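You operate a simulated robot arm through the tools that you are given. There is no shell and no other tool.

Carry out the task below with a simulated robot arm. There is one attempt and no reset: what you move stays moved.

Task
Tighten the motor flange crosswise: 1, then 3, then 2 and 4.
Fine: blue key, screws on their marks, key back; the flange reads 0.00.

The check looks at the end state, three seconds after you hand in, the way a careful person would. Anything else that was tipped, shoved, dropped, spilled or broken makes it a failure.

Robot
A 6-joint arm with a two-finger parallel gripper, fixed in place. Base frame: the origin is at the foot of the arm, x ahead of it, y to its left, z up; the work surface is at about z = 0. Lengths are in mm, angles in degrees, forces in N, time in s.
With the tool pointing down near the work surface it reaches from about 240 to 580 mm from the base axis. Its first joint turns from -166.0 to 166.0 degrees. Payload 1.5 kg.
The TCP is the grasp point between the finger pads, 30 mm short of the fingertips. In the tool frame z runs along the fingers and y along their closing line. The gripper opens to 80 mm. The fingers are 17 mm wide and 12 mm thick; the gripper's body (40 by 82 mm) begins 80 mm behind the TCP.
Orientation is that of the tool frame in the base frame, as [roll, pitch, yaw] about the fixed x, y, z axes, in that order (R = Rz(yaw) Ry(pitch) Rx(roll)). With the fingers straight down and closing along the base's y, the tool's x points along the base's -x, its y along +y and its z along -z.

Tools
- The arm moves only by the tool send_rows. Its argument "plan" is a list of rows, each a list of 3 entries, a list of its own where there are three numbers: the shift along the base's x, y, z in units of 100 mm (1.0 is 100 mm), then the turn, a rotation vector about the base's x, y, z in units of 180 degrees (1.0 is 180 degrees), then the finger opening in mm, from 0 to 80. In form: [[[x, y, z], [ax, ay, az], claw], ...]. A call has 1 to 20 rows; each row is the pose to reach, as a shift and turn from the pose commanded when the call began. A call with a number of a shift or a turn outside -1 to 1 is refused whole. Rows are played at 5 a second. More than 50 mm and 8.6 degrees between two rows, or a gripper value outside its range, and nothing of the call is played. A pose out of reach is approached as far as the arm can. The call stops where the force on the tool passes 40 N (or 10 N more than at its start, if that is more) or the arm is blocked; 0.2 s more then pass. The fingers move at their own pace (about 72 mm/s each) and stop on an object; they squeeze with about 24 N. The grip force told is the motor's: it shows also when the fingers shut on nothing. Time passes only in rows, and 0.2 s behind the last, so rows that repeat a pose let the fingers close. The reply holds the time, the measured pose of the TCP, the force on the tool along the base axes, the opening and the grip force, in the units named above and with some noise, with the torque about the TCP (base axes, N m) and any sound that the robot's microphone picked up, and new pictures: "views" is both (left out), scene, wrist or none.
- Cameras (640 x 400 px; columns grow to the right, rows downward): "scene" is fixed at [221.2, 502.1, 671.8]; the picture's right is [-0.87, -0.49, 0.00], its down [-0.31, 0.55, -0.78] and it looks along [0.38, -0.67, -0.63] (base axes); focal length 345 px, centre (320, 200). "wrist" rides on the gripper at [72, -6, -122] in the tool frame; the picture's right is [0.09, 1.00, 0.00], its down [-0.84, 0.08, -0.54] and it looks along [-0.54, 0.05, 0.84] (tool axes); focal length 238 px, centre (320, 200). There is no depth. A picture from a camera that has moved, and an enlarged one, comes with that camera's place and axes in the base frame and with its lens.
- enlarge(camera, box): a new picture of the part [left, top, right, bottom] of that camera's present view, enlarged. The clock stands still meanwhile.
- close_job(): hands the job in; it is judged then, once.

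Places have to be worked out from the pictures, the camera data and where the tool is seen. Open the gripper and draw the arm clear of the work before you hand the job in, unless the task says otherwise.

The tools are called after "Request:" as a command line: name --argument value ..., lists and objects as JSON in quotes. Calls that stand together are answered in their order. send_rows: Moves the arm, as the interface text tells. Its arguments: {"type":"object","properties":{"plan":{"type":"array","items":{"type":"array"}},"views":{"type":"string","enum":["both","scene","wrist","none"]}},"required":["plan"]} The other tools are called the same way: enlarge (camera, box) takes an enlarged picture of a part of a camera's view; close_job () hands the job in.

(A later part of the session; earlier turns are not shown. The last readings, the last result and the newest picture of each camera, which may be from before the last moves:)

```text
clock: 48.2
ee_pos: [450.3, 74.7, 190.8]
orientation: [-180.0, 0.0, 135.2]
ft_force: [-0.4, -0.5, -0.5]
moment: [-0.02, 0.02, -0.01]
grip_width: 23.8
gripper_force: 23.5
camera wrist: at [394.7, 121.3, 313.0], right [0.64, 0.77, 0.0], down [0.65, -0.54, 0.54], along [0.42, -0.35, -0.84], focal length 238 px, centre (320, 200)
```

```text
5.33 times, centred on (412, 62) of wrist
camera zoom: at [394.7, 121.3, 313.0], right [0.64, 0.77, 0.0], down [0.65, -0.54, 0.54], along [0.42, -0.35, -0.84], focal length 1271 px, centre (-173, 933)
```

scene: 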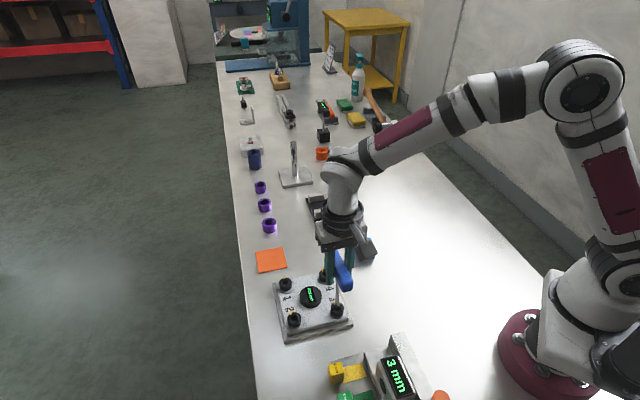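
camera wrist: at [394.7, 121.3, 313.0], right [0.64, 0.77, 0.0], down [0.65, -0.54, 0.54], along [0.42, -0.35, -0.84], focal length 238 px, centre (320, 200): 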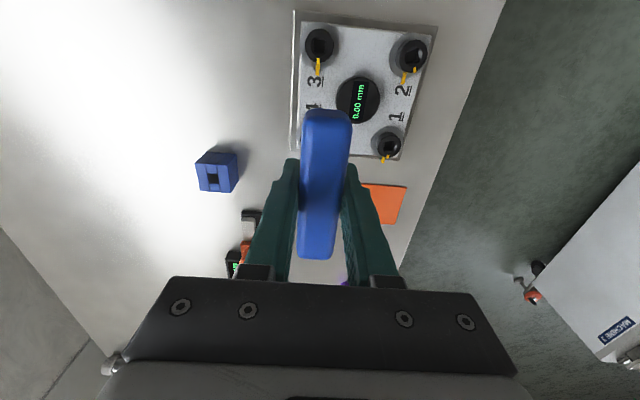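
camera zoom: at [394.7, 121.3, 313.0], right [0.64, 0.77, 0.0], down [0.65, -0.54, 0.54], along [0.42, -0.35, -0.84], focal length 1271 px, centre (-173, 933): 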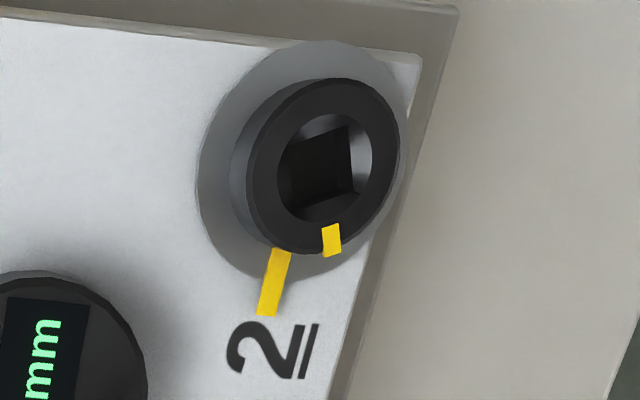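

Screw 3's marks are now collinear. Next is screw 2 at about (460, 186); I carry the key there at travel height, turning it to the socket's angle.

Request:
send_rows --plan '[[[0.02, 0.19, 0], [0, 0, 0.02], 10], [[0.04, 0.38, 0], [0, 0, 0.04], 10], [[0.05, 0.56, 0], [0, 0, 0.06], 10]]' --views "none"

Request:
send_rows --plan '[[[0.02, 0.19, 0], [0, 0, 0.02], 10], [[0.04, 0.38, 0], [0, 0, 0.04], 10], [[0.055, 0.561, 0], [0, 0, 0.062], 10], [[0.055, 0.561, 0], [0, 0, 0.062], 10], [[0.055, 0.561, 0], [0, 0, 0.062], 10]]' --views "scene"

Request:
enlarge --camera "scene" --box '[270, 275, 320, 335]'

```text
clock: 49.0
ee_pos: [455.6, 128.9, 191.0]
orientation: [-180.0, 0.0, 145.8]
ft_force: [-0.4, -0.4, -2.0]
moment: [0.03, -0.03, 0.0]
grip_width: 23.8
gripper_force: 24.1
```

```text
clock: 50.2
ee_pos: [460.1, 185.6, 192.0]
orientation: [-179.9, 0.0, 156.9]
ft_force: [-0.5, 0.1, -1.7]
moment: [-0.01, -0.02, 0.0]
grip_width: 23.7
gripper_force: 24.5
```

scene: 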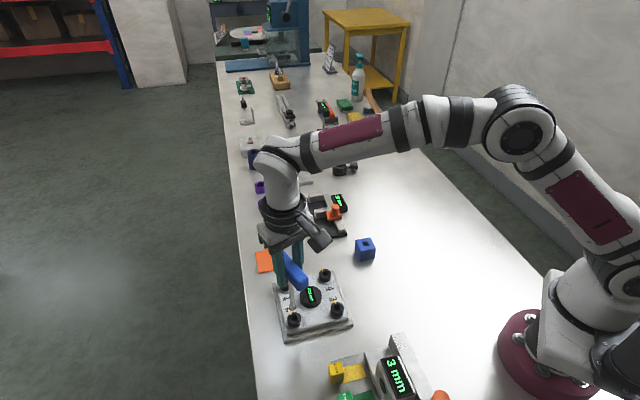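

```text
6.67 times, centred on (295, 305) of scene
camera zoom: at [221.2, 502.1, 671.8], right [-0.87, -0.49, 0.0], down [-0.31, 0.55, -0.78], along [0.38, -0.67, -0.63], focal length 2298 px, centre (487, -500)
```

zoom: 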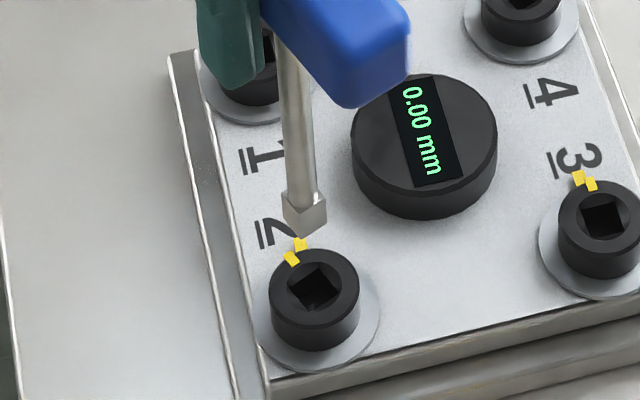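

The tip is roughly on screw 2's axis; the picture suggests it should go slightly toward the camera and right. I correct by (−1.5, +1) mm, lower to just over the cap and check.

Request:
send_rows --plan '[[[-0.015, 0.01, 0], [0, 0, 0], 10], [[-0.015, 0.01, -0.1], [0, 0, 0], 10], [[-0.015, 0.01, -0.2], [0, 0, 0], 10], [[-0.015, 0.01, -0.28], [0, 0, 0], 10], [[-0.015, 0.01, -0.28], [0, 0, 0], 10], [[-0.015, 0.01, -0.28], [0, 0, 0], 10]]' --views "scene"

Request:
enlarge --camera "scene" --box '[275, 293, 310, 333]'

```text
clock: 51.6
ee_pos: [458.0, 185.5, 163.2]
orientation: [180.0, 0.0, 157.1]
ft_force: [-0.7, 0.1, -0.5]
moment: [0.02, 0.0, -0.01]
grip_width: 23.6
gripper_force: 24.4
```

scene: 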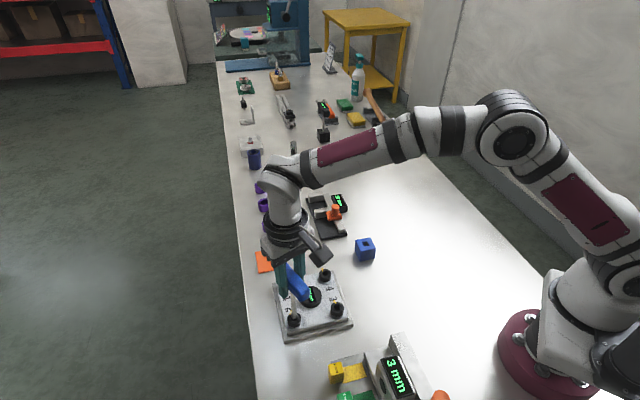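

```text
10.00 times, centred on (292, 313) of scene
camera zoom: at [221.2, 502.1, 671.8], right [-0.87, -0.49, 0.0], down [-0.31, 0.55, -0.78], along [0.38, -0.67, -0.63], focal length 3448 px, centre (595, -930)
```

zoom: 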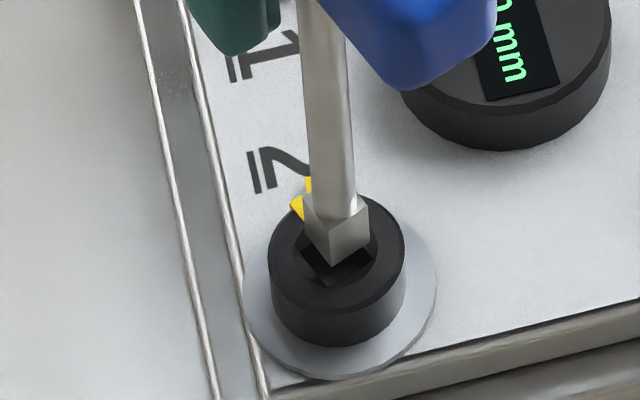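

The tip is centred over screw 2's socket. I lower it in, reading the force.

Request:
send_rows --plan '[[[0, 0, -0.03], [0, 0, 0], 10], [[0, 0, -0.06], [0, 0, 0], 10], [[0, 0, -0.085], [0, 0, 0], 10], [[0, 0, -0.11], [0, 0, 0], 10], [[0, 0, -0.11], [0, 0, 0], 10]]' --views "scene"

Request:
enlarge --camera "scene" --box '[275, 293, 310, 333]'

```text
clock: 52.8
ee_pos: [458.8, 187.1, 152.4]
orientation: [179.9, 0.1, 157.0]
ft_force: [6.0, -3.0, 0.9]
moment: [-0.32, -0.62, 0.05]
grip_width: 23.9
gripper_force: 24.4
```

scene: 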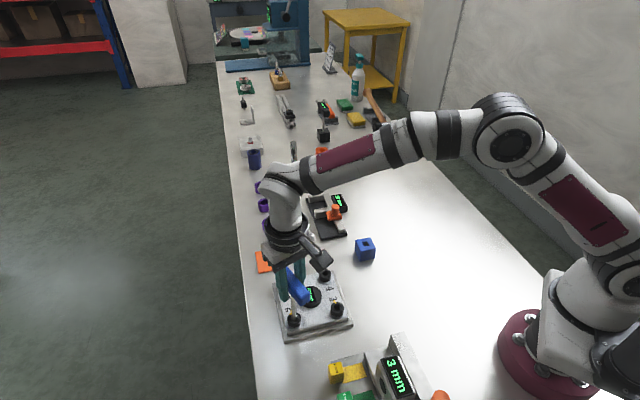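

```text
10.00 times, centred on (292, 313) of scene
camera zoom: at [221.2, 502.1, 671.8], right [-0.87, -0.49, 0.0], down [-0.31, 0.55, -0.78], along [0.38, -0.67, -0.63], focal length 3448 px, centre (595, -930)
```

zoom: 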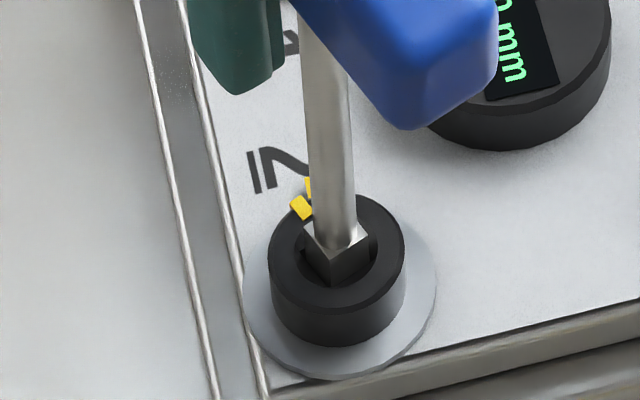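

Side force (6, −3) N says the tip presses on the −x/+y wall, so the geometric estimate was right. I shift back (+1.5, −0.8) mm and seat it.

Request:
send_rows --plan '[[[0.008, -0.004, 0], [0, 0, 0], 10], [[0.015, -0.008, 0], [0, 0, 0], 10], [[0.015, -0.008, -0.015], [0, 0, 0], 10], [[0.015, -0.008, -0.028], [0, 0, 0], 10], [[0.015, -0.008, -0.028], [0, 0, 0], 10]]' --views "none"

```text
clock: 54.0
ee_pos: [459.9, 187.1, 149.1]
orientation: [-180.0, 0.0, 156.9]
ft_force: [-3.4, 0.7, 0.2]
moment: [0.1, 0.36, 0.01]
grip_width: 23.8
gripper_force: 24.0
```

Side load is small now. I ease −0.5 mm in x and turn clockwise to yaw ≈121.7.

Request:
send_rows --plan '[[[-0.005, 0, 0], [0, 0, -0.025], 10], [[-0.005, 0, 0], [0, 0, -0.05], 10], [[-0.005, 0, 0], [0, 0, -0.065], 10], [[-0.005, 0, 0], [0, 0, -0.08], 10], [[-0.005, 0, 0], [0, 0, -0.095], 10], [[-0.005, 0, 0], [0, 0, -0.11], 10], [[-0.005, 0, 0], [0, 0, -0.125], 10], [[-0.005, 0, 0], [0, 0, -0.14], 10], [[-0.005, 0, 0], [0, 0, -0.155], 10], [[-0.005, 0, 0], [0, 0, -0.17], 10], [[-0.005, 0, 0], [0, 0, -0.185], 10], [[-0.005, 0, 0], [0, 0, -0.196], 10], [[-0.005, 0, 0], [0, 0, -0.196], 10]]' --views "scene"

Request:
enlarge --camera "scene" --box '[270, 275, 330, 335]'

```text
clock: 56.8
ee_pos: [459.7, 185.8, 149.8]
orientation: [179.9, 0.1, 121.6]
ft_force: [-1.9, -2.7, -1.7]
moment: [0.01, 0.31, 0.39]
grip_width: 23.9
gripper_force: 23.9
```

scene: 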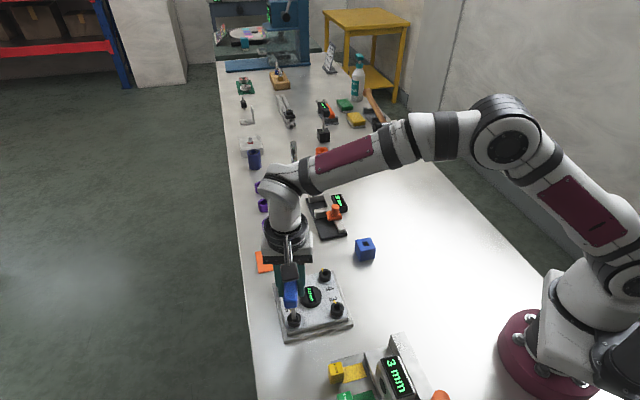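

```text
6.67 times, centred on (300, 305) of scene
camera zoom: at [221.2, 502.1, 671.8], right [-0.87, -0.49, 0.0], down [-0.31, 0.55, -0.78], along [0.38, -0.67, -0.63], focal length 2298 px, centre (453, -500)
```

zoom: 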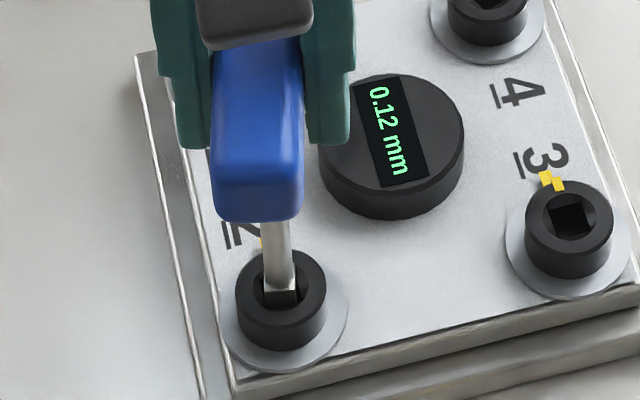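

The display reads 0.12 mm with screw 2 tightened; screw 4 should bring it back. I back off, lift and look straight down onto screw 2.

Request:
send_rows --plan '[[[0, 0, 0], [0, 0, 0.025], 10], [[0, 0, 0], [0, 0, 0.05], 10], [[0, 0, 0], [0, 0, 0.074], 10], [[0, 0, 0.03], [0, 0, 0.074], 10], [[0, 0, 0.08], [0, 0, 0.074], 10], [[0, 0, 0.18], [0, 0, 0.074], 10], [[0, 0, 0.3], [0, 0, 0.074], 10], [[0, 0, 0.42], [0, 0, 0.074], 10], [[0.18, -0.16, 0.42], [0, 0, 0.074], 10], [[0.36, -0.32, 0.42], [0, 0, 0.074], 10], [[0.55, -0.47, 0.42], [0, 0, 0.074], 10], [[0.55, -0.47, 0.42], [0, 0, 0.074], 10]]' --views "wrist"

Request:
enlarge --camera "wrist" --box '[298, 25, 343, 80]'

```text
clock: 59.4
ee_pos: [515.6, 138.5, 191.4]
orientation: [-180.0, 0.1, 134.9]
ft_force: [0.6, 0.4, -0.8]
moment: [0.03, 0.0, 0.04]
grip_width: 23.5
gripper_force: 23.9
camera wrist: at [459.9, 185.3, 313.5], right [0.64, 0.77, 0.0], down [0.65, -0.54, 0.54], along [0.42, -0.35, -0.84], focal length 238 px, centre (320, 200)
```

wrist: 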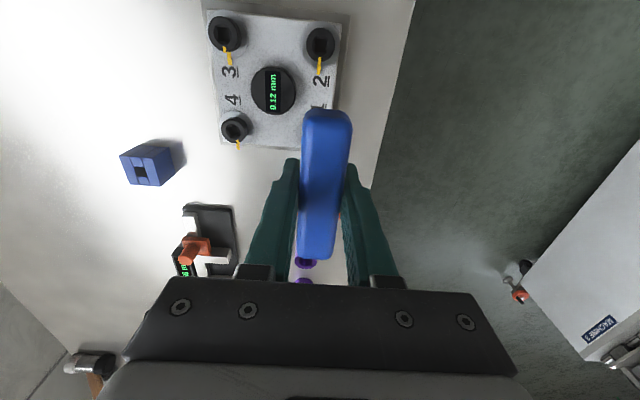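

```text
7.27 times, centred on (320, 52) of wrist
camera zoom: at [459.9, 185.3, 313.5], right [0.64, 0.77, 0.0], down [0.65, -0.54, 0.54], along [0.42, -0.35, -0.84], focal length 1734 px, centre (316, 1273)
```

zoom: 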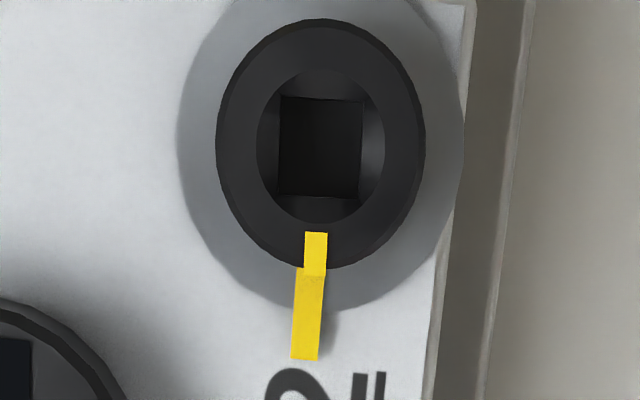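

Screw 2 lags by about 2°. I return to it and give it that last bit of turn.

Request:
send_rows --plan '[[[-0.18, 0.16, 0], [0, 0, 0.006], 10], [[-0.36, 0.32, 0], [0, 0, 0.012], 10], [[-0.55, 0.47, 0], [0, 0, 0.012], 10], [[-0.55, 0.47, 0], [0, 0, 0.012], 10], [[-0.55, 0.47, -0.12], [0, 0, 0.012], 10], [[-0.55, 0.47, -0.24], [0, 0, 0.012], 10], [[-0.55, 0.47, -0.3], [0, 0, 0.012], 10], [[-0.55, 0.47, -0.3], [0, 0, 0.012], 10]]' --views "scene"

Request:
enlarge --camera "scene" --box '[275, 293, 310, 333]'

```text
clock: 61.2
ee_pos: [460.1, 186.0, 161.9]
orientation: [-180.0, 0.0, 137.2]
ft_force: [0.1, -0.2, -0.7]
moment: [0.0, 0.01, -0.03]
grip_width: 23.8
gripper_force: 23.8
```

scene: 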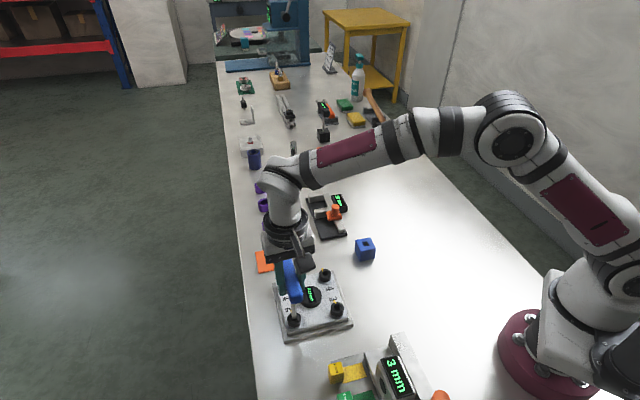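

```text
10.00 times, centred on (292, 313) of scene
camera zoom: at [221.2, 502.1, 671.8], right [-0.87, -0.49, 0.0], down [-0.31, 0.55, -0.78], along [0.38, -0.67, -0.63], focal length 3448 px, centre (595, -930)
```

zoom: 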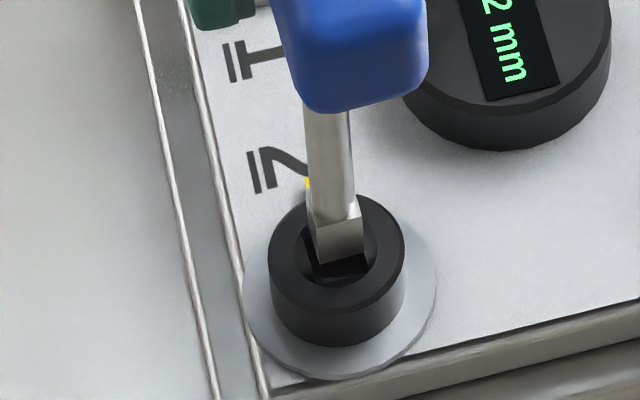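

Aligned over the socket. I seat it and turn to yaw ≈119.5.

Request:
send_rows --plan '[[[0, 0, -0.05], [0, 0, 0], 10], [[0, 0, -0.09], [0, 0, 0], 10], [[0, 0, -0.12], [0, 0, 0], 10], [[0, 0, -0.12], [0, 0, 0], 10]]' --views "none"

Request:
send_rows --plan '[[[0, 0, 0], [0, 0, -0.02], 10], [[0, 0, 0], [0, 0, -0.04], 10], [[0, 0, 0], [0, 0, -0.06], 10], [[0, 0, 0], [0, 0, -0.075], 10], [[0, 0, 0], [0, 0, -0.085], 10], [[0, 0, 0], [0, 0, -0.092], 10], [[0, 0, 0], [0, 0, -0.0985], 10], [[0, 0, 0], [0, 0, -0.0985], 10]]' --views "none"

Request:
send_rows --plan '[[[0, 0, 0], [0, 0, 0.025], 10], [[0, 0, 0], [0, 0, 0.05], 10], [[0, 0, 0], [0, 0, 0.072], 10], [[0, 0, 0.03], [0, 0, 0.072], 10], [[0, 0, 0.08], [0, 0, 0.072], 10], [[0, 0, 0.18], [0, 0, 0.072], 10], [[0, 0, 0.3], [0, 0, 0.086], 10], [[0, 0, 0.42], [0, 0, 0.086], 10], [[0.18, -0.16, 0.42], [0, 0, 0.086], 10], [[0.36, -0.32, 0.42], [0, 0, 0.086], 10], [[0.55, -0.47, 0.42], [0, 0, 0.086], 10], [[0.55, -0.47, 0.42], [0, 0, 0.086], 10]]' --views "wrist"

Request:
enlarge --camera "wrist" --box '[298, 25, 343, 80]'

Request:
enlarge --camera "wrist" --box '[210, 100, 260, 160]'

```text
clock: 62.2
ee_pos: [459.5, 185.2, 149.5]
orientation: [179.9, 0.1, 137.2]
ft_force: [0.0, 0.3, -1.3]
moment: [0.03, -0.01, -0.04]
grip_width: 23.6
gripper_force: 23.9
```

```text
clock: 64.0
ee_pos: [459.5, 185.6, 148.4]
orientation: [180.0, 0.0, 119.4]
ft_force: [2.3, -7.7, -2.7]
moment: [-0.54, -0.3, 0.42]
grip_width: 23.7
gripper_force: 23.9
```

```text
clock: 66.6
ee_pos: [514.7, 139.4, 190.5]
orientation: [-180.0, 0.1, 134.9]
ft_force: [0.0, -0.3, -1.3]
moment: [-0.01, -0.01, 0.02]
grip_width: 23.4
gripper_force: 23.8
camera wrist: at [460.1, 186.5, 312.9], right [0.64, 0.77, 0.0], down [0.65, -0.54, 0.54], along [0.42, -0.35, -0.84], focal length 238 px, centre (320, 200)
```

wrist: 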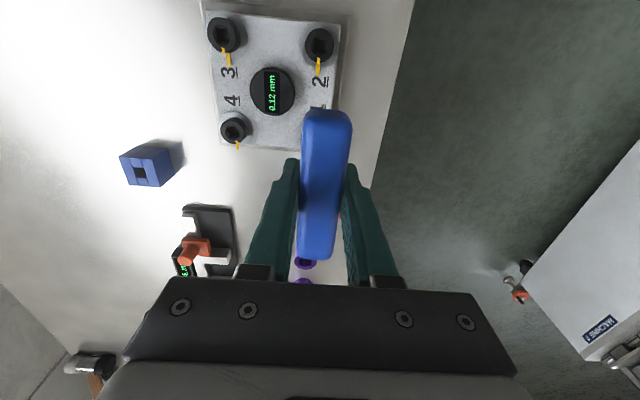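

```text
7.27 times, centred on (320, 52) of wrist
camera zoom: at [460.1, 186.5, 312.9], right [0.64, 0.77, 0.0], down [0.65, -0.54, 0.54], along [0.42, -0.35, -0.84], focal length 1734 px, centre (316, 1273)
```

zoom: 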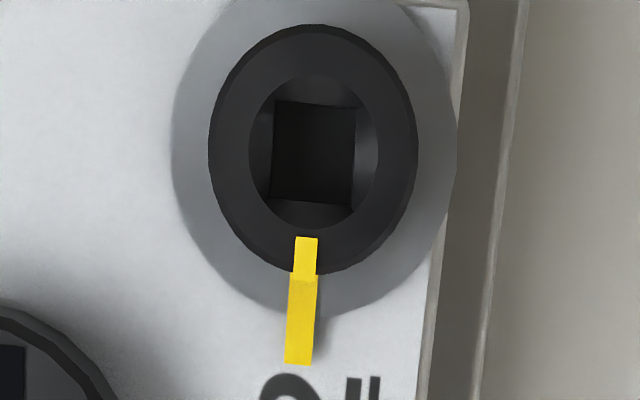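

```text
6.67 times, centred on (235, 130) of wrist
camera zoom: at [460.1, 186.5, 312.9], right [0.64, 0.77, 0.0], down [0.65, -0.54, 0.54], along [0.42, -0.35, -0.84], focal length 1589 px, centre (887, 667)
```

zoom: 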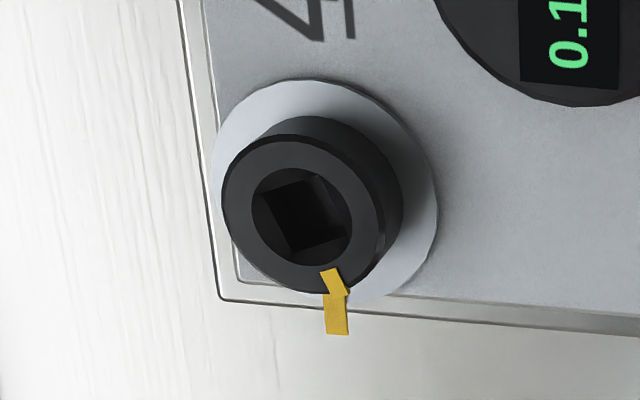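

Screw 2's marks are collinear now. Screw 4 should be at about (459.8, 54.6); I carry the key there, turning it to yaw 157.

Request:
send_rows --plan '[[[-0.11, -0.17, 0], [0, 0, 0.025], 10], [[-0.22, -0.34, 0], [0, 0, 0.05], 10], [[-0.33, -0.51, 0], [0, 0, 0.075], 10], [[-0.44, -0.68, 0], [0, 0, 0.1], 10], [[-0.547, -0.845, 0], [0, 0, 0.122], 10], [[-0.547, -0.845, 0], [0, 0, 0.122], 10], [[-0.547, -0.845, -0.14], [0, 0, 0.122], 10], [[-0.547, -0.845, -0.28], [0, 0, 0.122], 10], [[-0.547, -0.845, -0.28], [0, 0, 0.122], 10], [[-0.547, -0.845, -0.28], [0, 0, 0.122], 10]]' --views "scene"

Request:
enlarge --camera "scene" --box '[308, 255, 343, 295]'

```text
clock: 68.8
ee_pos: [460.0, 55.6, 164.8]
orientation: [-179.9, 0.0, 156.9]
ft_force: [0.5, 0.4, -0.2]
moment: [0.03, -0.01, -0.01]
grip_width: 23.6
gripper_force: 24.0
```

scene: 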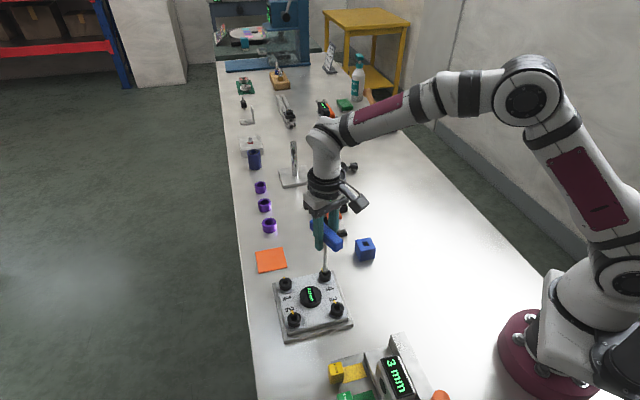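

```text
10.00 times, centred on (326, 275) of scene
camera zoom: at [221.2, 502.1, 671.8], right [-0.87, -0.49, 0.0], down [-0.31, 0.55, -0.78], along [0.38, -0.67, -0.63], focal length 3448 px, centre (265, -550)
```

zoom: 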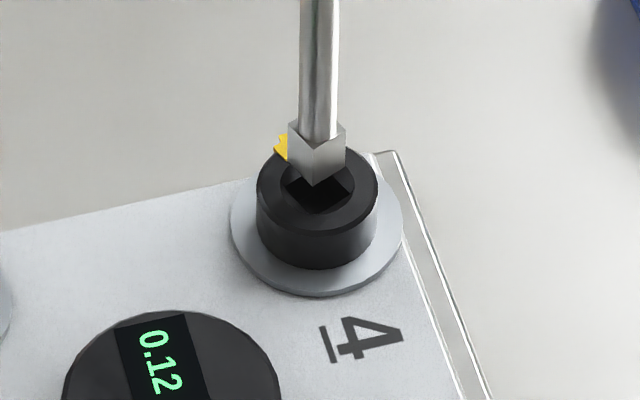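

The tip hangs over screw 4's socket, perhaps 1–2 mm too far from the camera. I shift (−0.5, +0.9) mm, enter gently and read the side force.

Request:
send_rows --plan '[[[-0.005, 0.009, -0.03], [0, 0, 0], 10], [[-0.005, 0.009, -0.06], [0, 0, 0], 10], [[-0.005, 0.009, -0.085], [0, 0, 0], 10], [[-0.005, 0.009, -0.11], [0, 0, 0], 10], [[-0.005, 0.009, -0.11], [0, 0, 0], 10]]' --views "scene"

Request:
enlarge --camera "scene" --box '[308, 255, 343, 295]'

```text
clock: 70.0
ee_pos: [459.8, 55.0, 153.0]
orientation: [-179.9, -0.1, 156.9]
ft_force: [-4.1, 2.2, 0.5]
moment: [0.2, 0.46, 0.01]
grip_width: 23.8
gripper_force: 24.0
```

scene: 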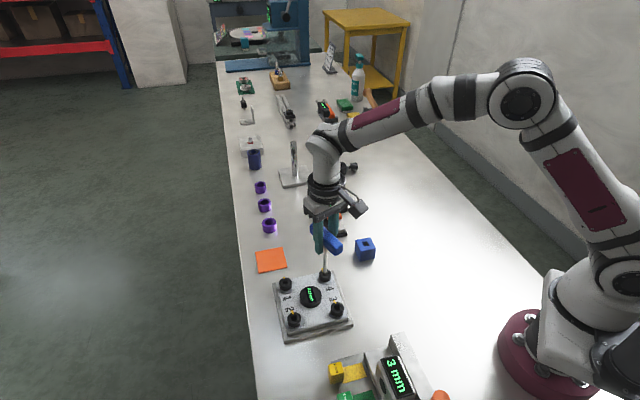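

```text
10.00 times, centred on (326, 275) of scene
camera zoom: at [221.2, 502.1, 671.8], right [-0.87, -0.49, 0.0], down [-0.31, 0.55, -0.78], along [0.38, -0.67, -0.63], focal length 3448 px, centre (265, -550)
```

zoom: 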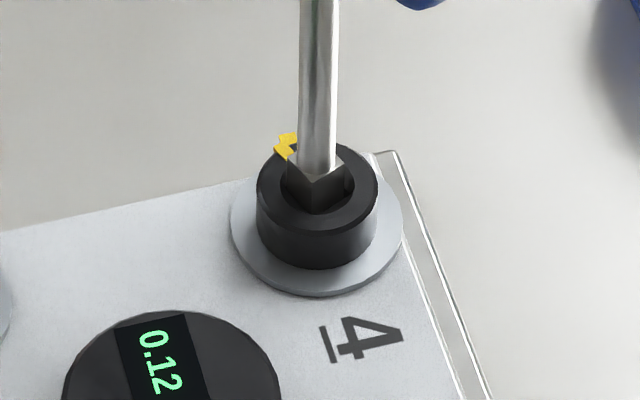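

Side force (−4, +2) N: the tip presses the +x/−y wall, so I shift (−1.0, +0.6) mm and seat it.

Request:
send_rows --plan '[[[-0.005, 0.003, 0], [0, 0, 0], 10], [[-0.01, 0.006, 0], [0, 0, 0], 10], [[-0.01, 0.006, -0.015], [0, 0, 0], 10], [[-0.01, 0.006, -0.028], [0, 0, 0], 10], [[-0.01, 0.006, -0.028], [0, 0, 0], 10]]' --views "none"

```text
clock: 71.2
ee_pos: [460.0, 55.7, 150.4]
orientation: [-180.0, 0.1, 156.9]
ft_force: [-0.1, 0.3, -1.6]
moment: [-0.02, -0.01, 0.01]
grip_width: 23.7
gripper_force: 24.1
```

The bit sits free in the socket. I turn clockwise to yaw ≈120.3.

Request:
send_rows --plan '[[[0, 0, 0], [0, 0, -0.025], 10], [[0, 0, 0], [0, 0, -0.05], 10], [[0, 0, 0], [0, 0, -0.065], 10], [[0, 0, 0], [0, 0, -0.08], 10], [[0, 0, 0], [0, 0, -0.095], 10], [[0, 0, 0], [0, 0, -0.11], 10], [[0, 0, 0], [0, 0, -0.125], 10], [[0, 0, 0], [0, 0, -0.14], 10], [[0, 0, 0], [0, 0, -0.155], 10], [[0, 0, 0], [0, 0, -0.17], 10], [[0, 0, 0], [0, 0, -0.185], 10], [[0, 0, 0], [0, 0, -0.195], 10], [[0, 0, 0], [0, 0, -0.2035], 10], [[0, 0, 0], [0, 0, -0.2035], 10]]' --views "scene"

Request:
enlarge --camera "scene" --box '[270, 255, 360, 345]'

```text
clock: 74.2
ee_pos: [458.4, 55.1, 150.2]
orientation: [-180.0, 0.1, 120.2]
ft_force: [4.7, -2.2, 1.5]
moment: [-0.21, -0.29, 0.35]
grip_width: 23.6
gripper_force: 24.3
```

scene: 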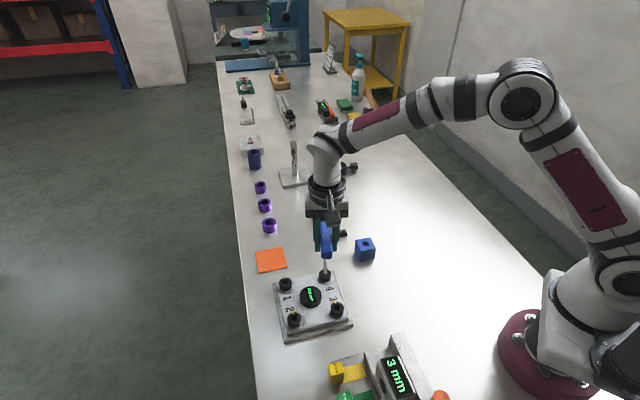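

```text
4.44 times, centred on (315, 300) of scene
camera zoom: at [221.2, 502.1, 671.8], right [-0.87, -0.49, 0.0], down [-0.31, 0.55, -0.78], along [0.38, -0.67, -0.63], focal length 1532 px, centre (342, -244)
```

zoom: 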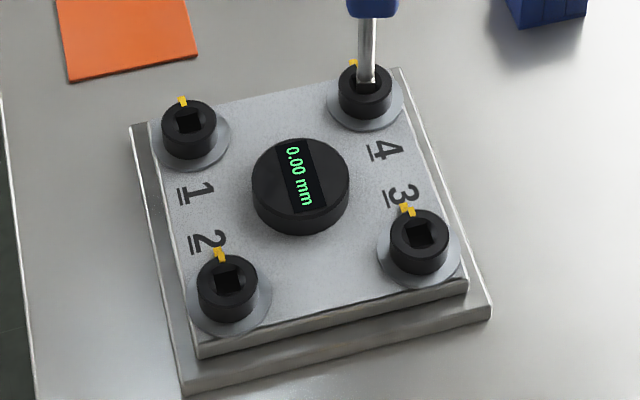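

The flange reads 0.00 mm with all four turned. I back off, lift and check screw 4 from straight above.

Request:
send_rows --plan '[[[0, 0, 0], [0, 0, 0.025], 10], [[0, 0, 0], [0, 0, 0.05], 10], [[0, 0, 0], [0, 0, 0.072], 10], [[0, 0, 0.03], [0, 0, 0.072], 10], [[0, 0, 0.08], [0, 0, 0.072], 10], [[0, 0, 0.18], [0, 0, 0.072], 10], [[0, 0, 0.3], [0, 0, 0.0815], 10], [[0, 0, 0.42], [0, 0, 0.0815], 10], [[0.18, -0.16, 0.42], [0, 0, 0.0815], 10], [[0.36, -0.32, 0.42], [0, 0, 0.0815], 10], [[0.55, -0.47, 0.42], [0, 0, 0.0815], 10], [[0.55, -0.47, 0.42], [0, 0, 0.0815], 10]]' --views "wrist"

Request:
enlarge --camera "wrist" --box '[298, 25, 343, 80]'

Request:
enlarge --camera "wrist" --box '[300, 0, 460, 130]'

```text
clock: 76.8
ee_pos: [513.6, 7.8, 193.0]
orientation: [180.0, 0.1, 134.9]
ft_force: [0.3, 0.3, -1.4]
moment: [0.01, 0.01, -0.03]
grip_width: 23.6
gripper_force: 23.6
camera wrist: at [459.1, 54.6, 314.2], right [0.64, 0.77, 0.0], down [0.65, -0.54, 0.54], along [0.42, -0.35, -0.84], focal length 238 px, centre (320, 200)
```

wrist: 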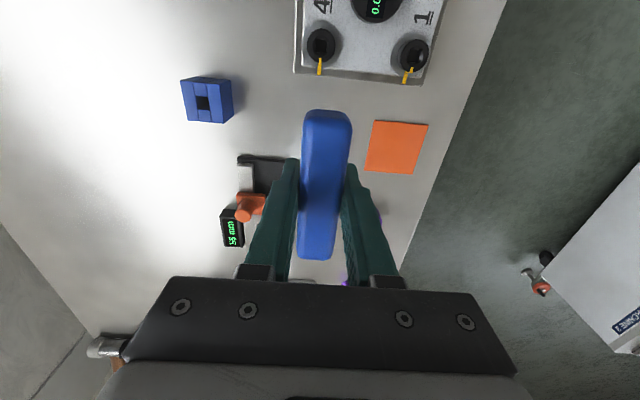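

```text
7.27 times, centred on (320, 52) of wrist
camera zoom: at [459.1, 54.6, 314.2], right [0.64, 0.77, 0.0], down [0.65, -0.54, 0.54], along [0.42, -0.35, -0.84], focal length 1734 px, centre (316, 1273)
```

zoom: 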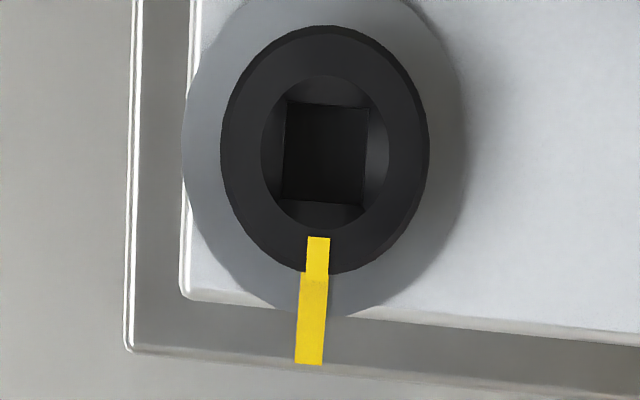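

```text
3.08 times, centred on (380, 65) of wrist
camera zoom: at [459.1, 54.6, 314.2], right [0.64, 0.77, 0.0], down [0.65, -0.54, 0.54], along [0.42, -0.35, -0.84], focal length 733 px, centre (135, 615)
```

zoom: 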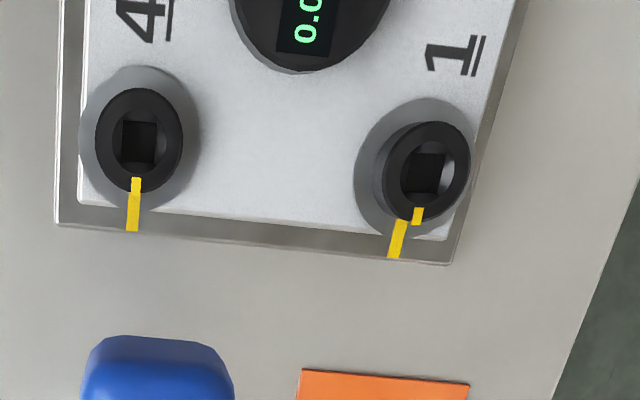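

Screw 4's marks line up within about 1°, and the flange reads 0.00. Now I carry the key back over its blue block, to the same commanded pose I had right after lifting it out.

Request:
send_rows --plan '[[[-0.19, -0.18, 0.066], [0, 0, 0], 10], [[-0.38, -0.36, 0.066], [0, 0, 0], 10], [[-0.57, -0.54, 0.066], [0, 0, 0], 10], [[-0.76, -0.71, 0.066], [0, 0, 0], 10], [[-0.943, -0.878, 0.066], [0, 0, 0], 10], [[-0.943, -0.878, 0.066], [0, 0, 0], 10], [[-0.943, -0.878, 0.066], [0, 0, 0], 10], [[-0.943, -0.878, 0.066], [0, 0, 0], 10]]' --views "both"

Request:
enlarge --camera "scene" --box '[355, 185, 385, 237]'

Request:
enlarge --camera "scene" --box '[350, 225, 380, 265]'

Request:
enlarge --camera "scene" --box '[268, 255, 358, 345]'

```text
clock: 78.6
ee_pos: [419.0, -79.7, 198.3]
orientation: [180.0, 0.2, 134.9]
ft_force: [-0.5, 0.5, -1.5]
moment: [0.01, 0.0, 0.02]
grip_width: 23.7
gripper_force: 24.3
camera wrist: at [364.4, -32.7, 319.2], right [0.64, 0.77, 0.0], down [0.65, -0.54, 0.54], along [0.42, -0.35, -0.84], focal length 238 px, centre (320, 200)
```

scene: 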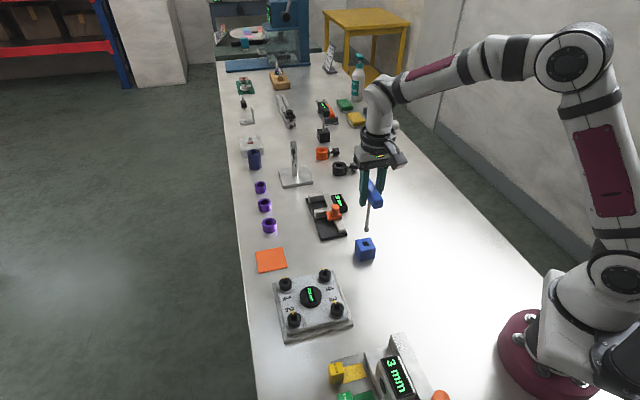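
wrist: 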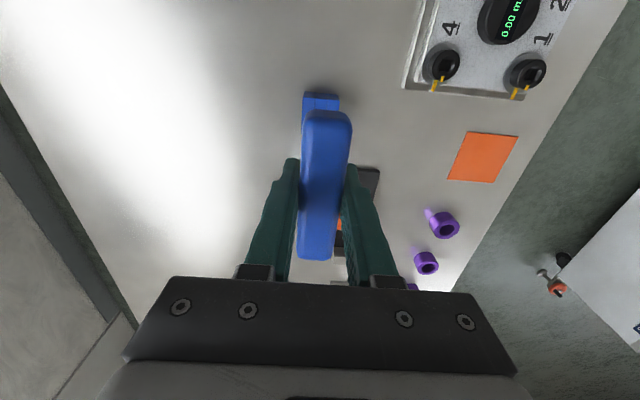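

```text
7.69 times, centred on (370, 211) of scene
camera zoom: at [221.2, 502.1, 671.8], right [-0.87, -0.49, 0.0], down [-0.31, 0.55, -0.78], along [0.38, -0.67, -0.63], focal length 2652 px, centre (-65, 115)
```

zoom: 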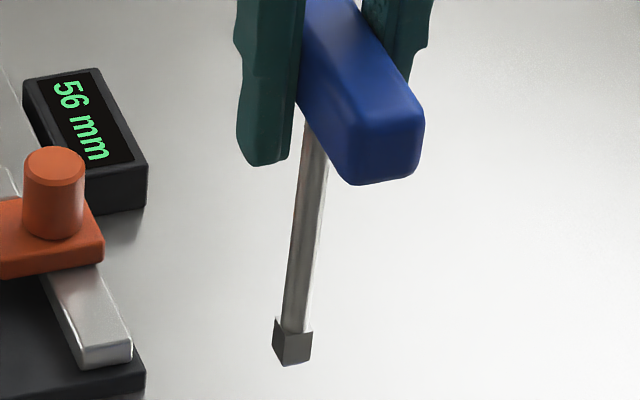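

```text
10.00 times, centred on (365, 245) of scene
camera zoom: at [221.2, 502.1, 671.8], right [-0.87, -0.49, 0.0], down [-0.31, 0.55, -0.78], along [0.38, -0.67, -0.63], focal length 3448 px, centre (-130, -250)
```

zoom: 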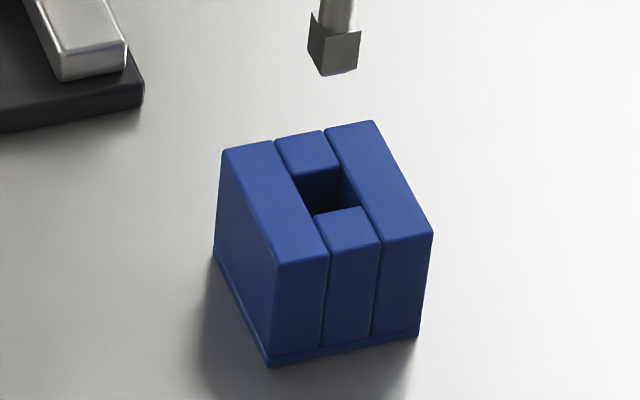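

```text
4.44 times, centred on (313, 300) of scene
camera zoom: at [221.2, 502.1, 671.8], right [-0.87, -0.49, 0.0], down [-0.31, 0.55, -0.78], along [0.38, -0.67, -0.63], focal length 1532 px, centre (351, -244)
```

zoom: 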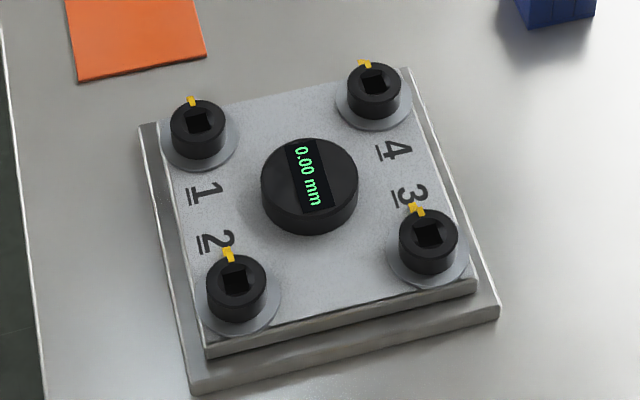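

The bit appears about 2 mm off and slightly rotated in the grip compared with right after lifting. I compare the bar in the fingers with the earlier wrist picture.

Request:
enlarge --camera "wrist" --box '[280, 80, 370, 270]'

Request:
enlarge --camera "scene" --box '[355, 215, 380, 240]'

Request:
enlarge --camera "scene" --box '[345, 215, 385, 270]'

```text
2.11 times, centred on (325, 175) of wrist
camera zoom: at [364.4, -32.7, 319.2], right [0.64, 0.77, 0.0], down [0.65, -0.54, 0.54], along [0.42, -0.35, -0.84], focal length 502 px, centre (310, 253)
```

zoom: 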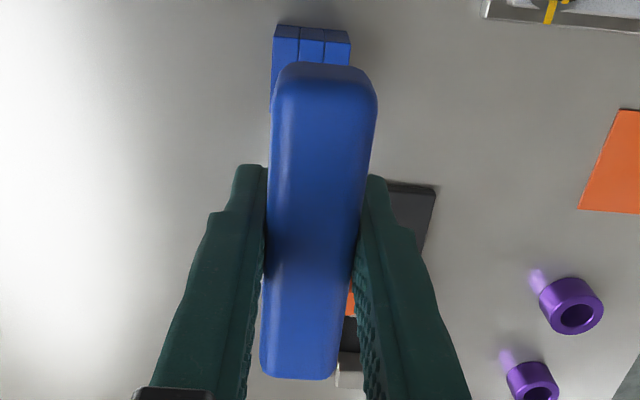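

```text
16.00 times, centred on (368, 228) of scene
camera zoom: at [221.2, 502.1, 671.8], right [-0.87, -0.49, 0.0], down [-0.31, 0.55, -0.78], along [0.38, -0.67, -0.63], focal length 5516 px, centre (-440, -240)
```

zoom: 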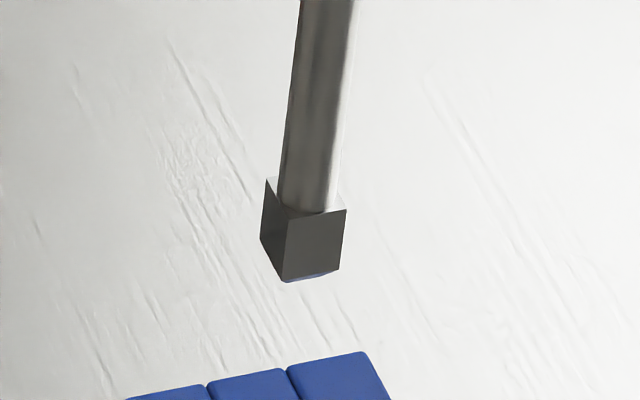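

```text
7.27 times, centred on (365, 242) of scene
camera zoom: at [221.2, 502.1, 671.8], right [-0.87, -0.49, 0.0], down [-0.31, 0.55, -0.78], along [0.38, -0.67, -0.63], focal length 2507 px, centre (-7, -109)
```

zoom: 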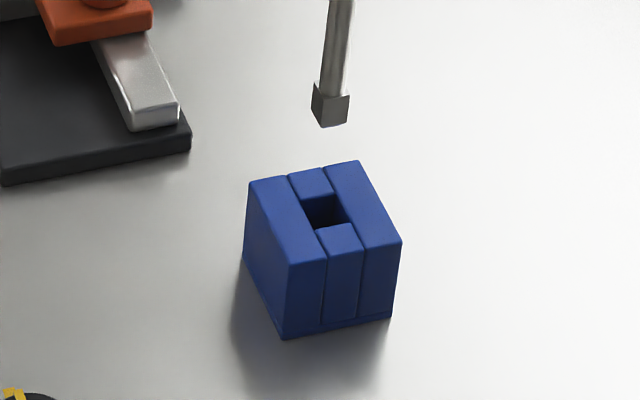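

The key has tilted about 2° in the grip (tip swung toward the far side), which explains the offset. I level it by turning the tool +2° about the finger-closing axis and look again.

Request:
send_rows --plan '[[[0, 0, 0], [0.004, 0.004, 0], 10], [[0, 0, 0], [0.0082, 0.0082, 0], 10], [[0, 0, 0], [0.0082, 0.0082, 0], 10], [[0, 0, 0], [0.0082, 0.0082, 0], 10]]' --views "both"

Request:
enlarge --camera "scene" --box '[355, 185, 385, 237]'

Request:
enlarge --camera "scene" --box '[355, 215, 380, 240]'

```text
clock: 79.6
ee_pos: [421.6, -80.1, 198.0]
orientation: [179.9, -2.0, 134.9]
ft_force: [0.1, -0.4, -0.6]
moment: [-0.01, -0.01, 0.01]
grip_width: 23.7
gripper_force: 24.3
camera wrist: at [367.5, -35.6, 322.8], right [0.64, 0.77, 0.0], down [0.66, -0.55, 0.51], along [0.39, -0.33, -0.86], focal length 238 px, centre (320, 200)
```

scene: 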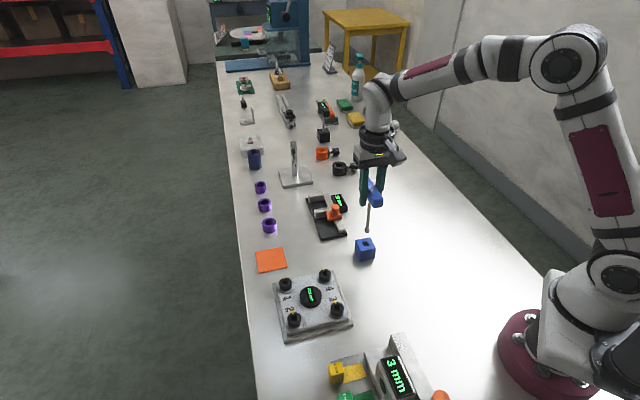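
wrist: 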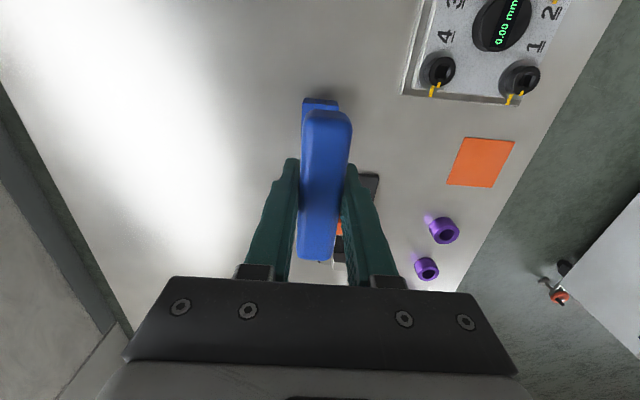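

```text
7.69 times, centred on (370, 211) of scene
camera zoom: at [221.2, 502.1, 671.8], right [-0.87, -0.49, 0.0], down [-0.31, 0.55, -0.78], along [0.38, -0.67, -0.63], focal length 2652 px, centre (-65, 115)
```

zoom: 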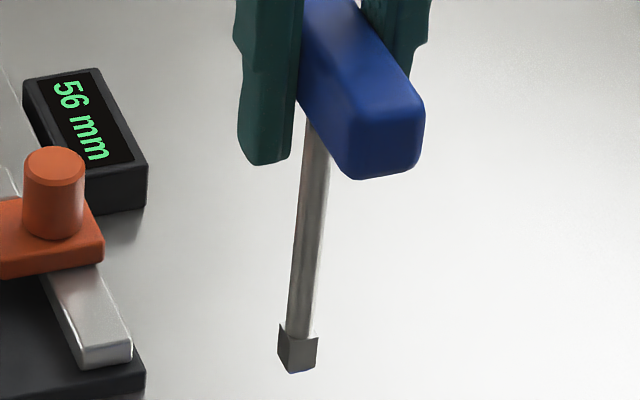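

```text
16.00 times, centred on (368, 228) of scene
camera zoom: at [221.2, 502.1, 671.8], right [-0.87, -0.49, 0.0], down [-0.31, 0.55, -0.78], along [0.38, -0.67, -0.63], focal length 5516 px, centre (-440, -240)
```

zoom: 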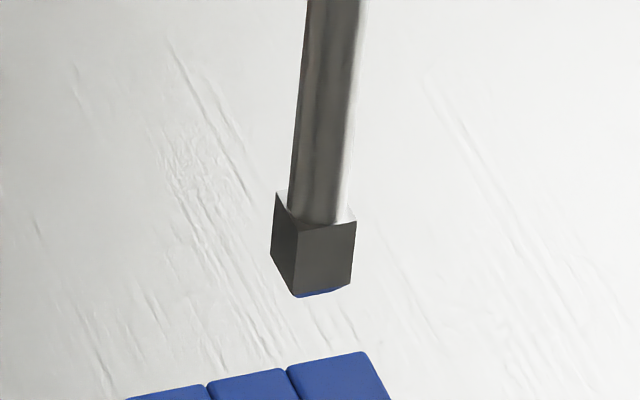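

Tilt corrected: the bit's image position now matches the lifted state to under 1 mm. I shift (−0.7, −0.4) mm and lower 31 mm to just over the block.

Request:
send_rows --plan '[[[-0.007, -0.004, -0.08], [0, 0, 0], 10], [[-0.007, -0.004, -0.16], [0, 0, 0], 10], [[-0.007, -0.004, -0.24], [0, 0, 0], 10], [[-0.007, -0.004, -0.31], [0, 0, 0], 10], [[-0.007, -0.004, -0.31], [0, 0, 0], 10], [[-0.007, -0.004, -0.31], [0, 0, 0], 10]]' --views "scene"

Request:
enlarge --camera "scene" --box '[350, 225, 380, 265]'

```text
clock: 81.0
ee_pos: [418.5, -79.4, 167.8]
orientation: [180.0, -2.1, 134.9]
ft_force: [0.7, 0.6, -1.2]
moment: [-0.02, 0.03, 0.04]
grip_width: 23.7
gripper_force: 23.5
```

scene: 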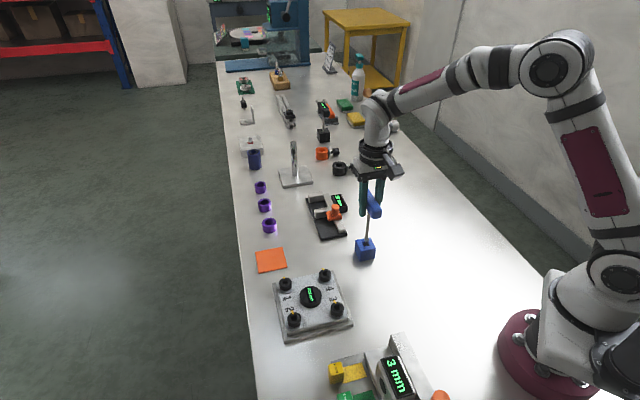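

```text
10.00 times, centred on (365, 245) of scene
camera zoom: at [221.2, 502.1, 671.8], right [-0.87, -0.49, 0.0], down [-0.31, 0.55, -0.78], along [0.38, -0.67, -0.63], focal length 3448 px, centre (-130, -250)
```

zoom: 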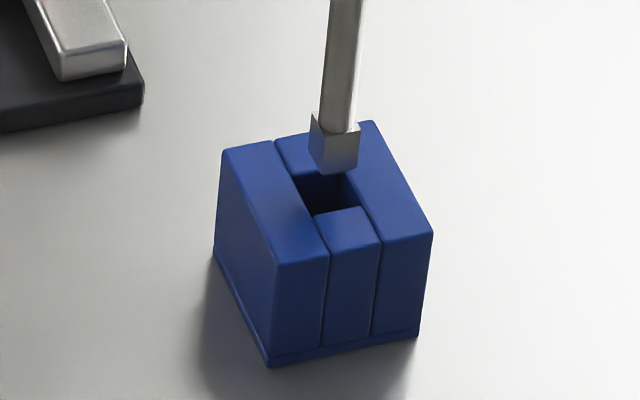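

Laterally the tip lines up with the hole within a fraction of a millimetre, about 10 mm above the block. I lower another 12 mm and check for contact.

Request:
send_rows --plan '[[[0, 0, -0.04], [0, 0, 0], 10], [[0, 0, -0.08], [0, 0, 0], 10], [[0, 0, -0.12], [0, 0, 0], 10], [[0, 0, -0.12], [0, 0, 0], 10]]' --views "scene"

Request:
enlarge --camera "scene" --box '[350, 225, 380, 265]'

```text
clock: 82.0
ee_pos: [418.9, -79.6, 156.1]
orientation: [180.0, -2.0, 135.0]
ft_force: [0.3, 0.6, -0.7]
moment: [0.0, 0.01, -0.02]
grip_width: 23.5
gripper_force: 23.9
```

scene: 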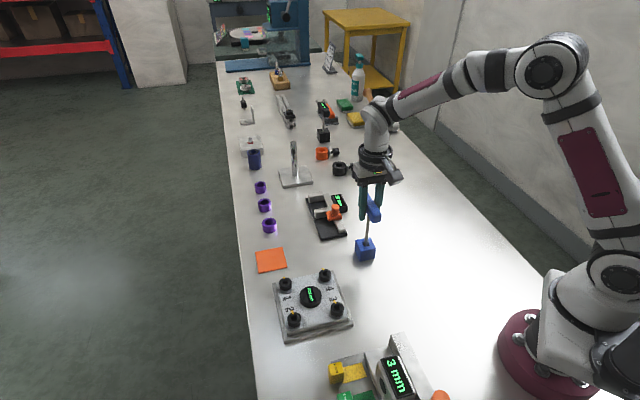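

```text
10.00 times, centred on (365, 245) of scene
camera zoom: at [221.2, 502.1, 671.8], right [-0.87, -0.49, 0.0], down [-0.31, 0.55, -0.78], along [0.38, -0.67, -0.63], focal length 3448 px, centre (-130, -250)
```

zoom: 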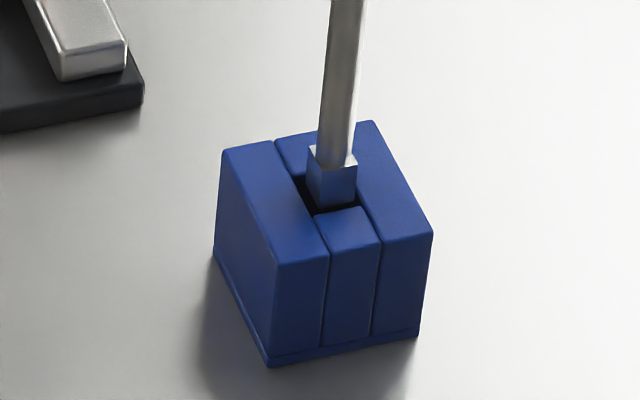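

The bit is entering the mouth of the block's hole with clearance on all sides and no force. I continue down 12 mm in small steps.

Request:
send_rows --plan '[[[0, 0, -0.03], [0, 0, 0], 10], [[0, 0, -0.06], [0, 0, 0], 10], [[0, 0, -0.09], [0, 0, 0], 10], [[0, 0, -0.12], [0, 0, 0], 10], [[0, 0, -0.12], [0, 0, 0], 10]]' --views "scene"

Request:
enlarge --camera "scene" --box '[350, 225, 380, 265]'

```text
clock: 83.2
ee_pos: [418.7, -79.1, 144.0]
orientation: [180.0, -2.1, 134.9]
ft_force: [1.0, 0.5, -1.0]
moment: [-0.01, 0.01, -0.05]
grip_width: 23.6
gripper_force: 23.8
```

scene: 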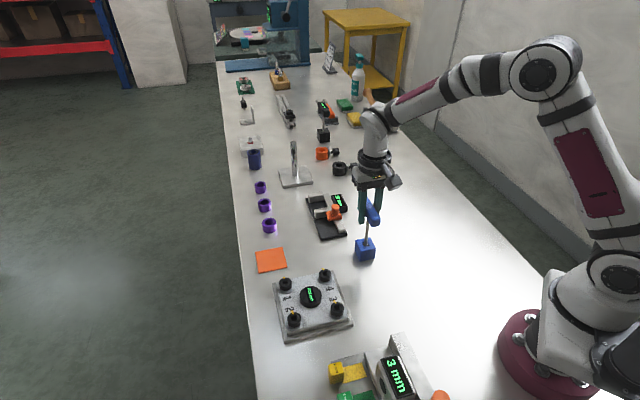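

```text
10.00 times, centred on (365, 245) of scene
camera zoom: at [221.2, 502.1, 671.8], right [-0.87, -0.49, 0.0], down [-0.31, 0.55, -0.78], along [0.38, -0.67, -0.63], focal length 3448 px, centre (-130, -250)
```

zoom: 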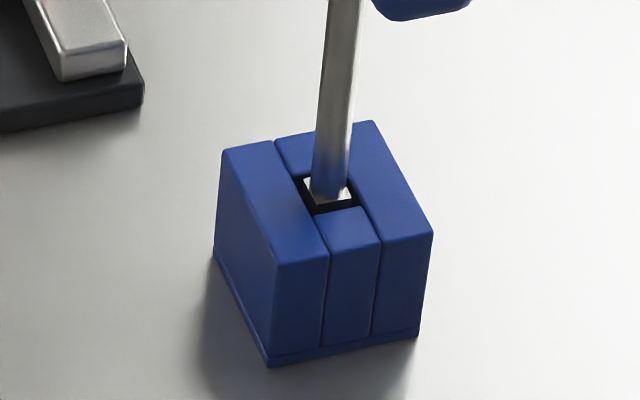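

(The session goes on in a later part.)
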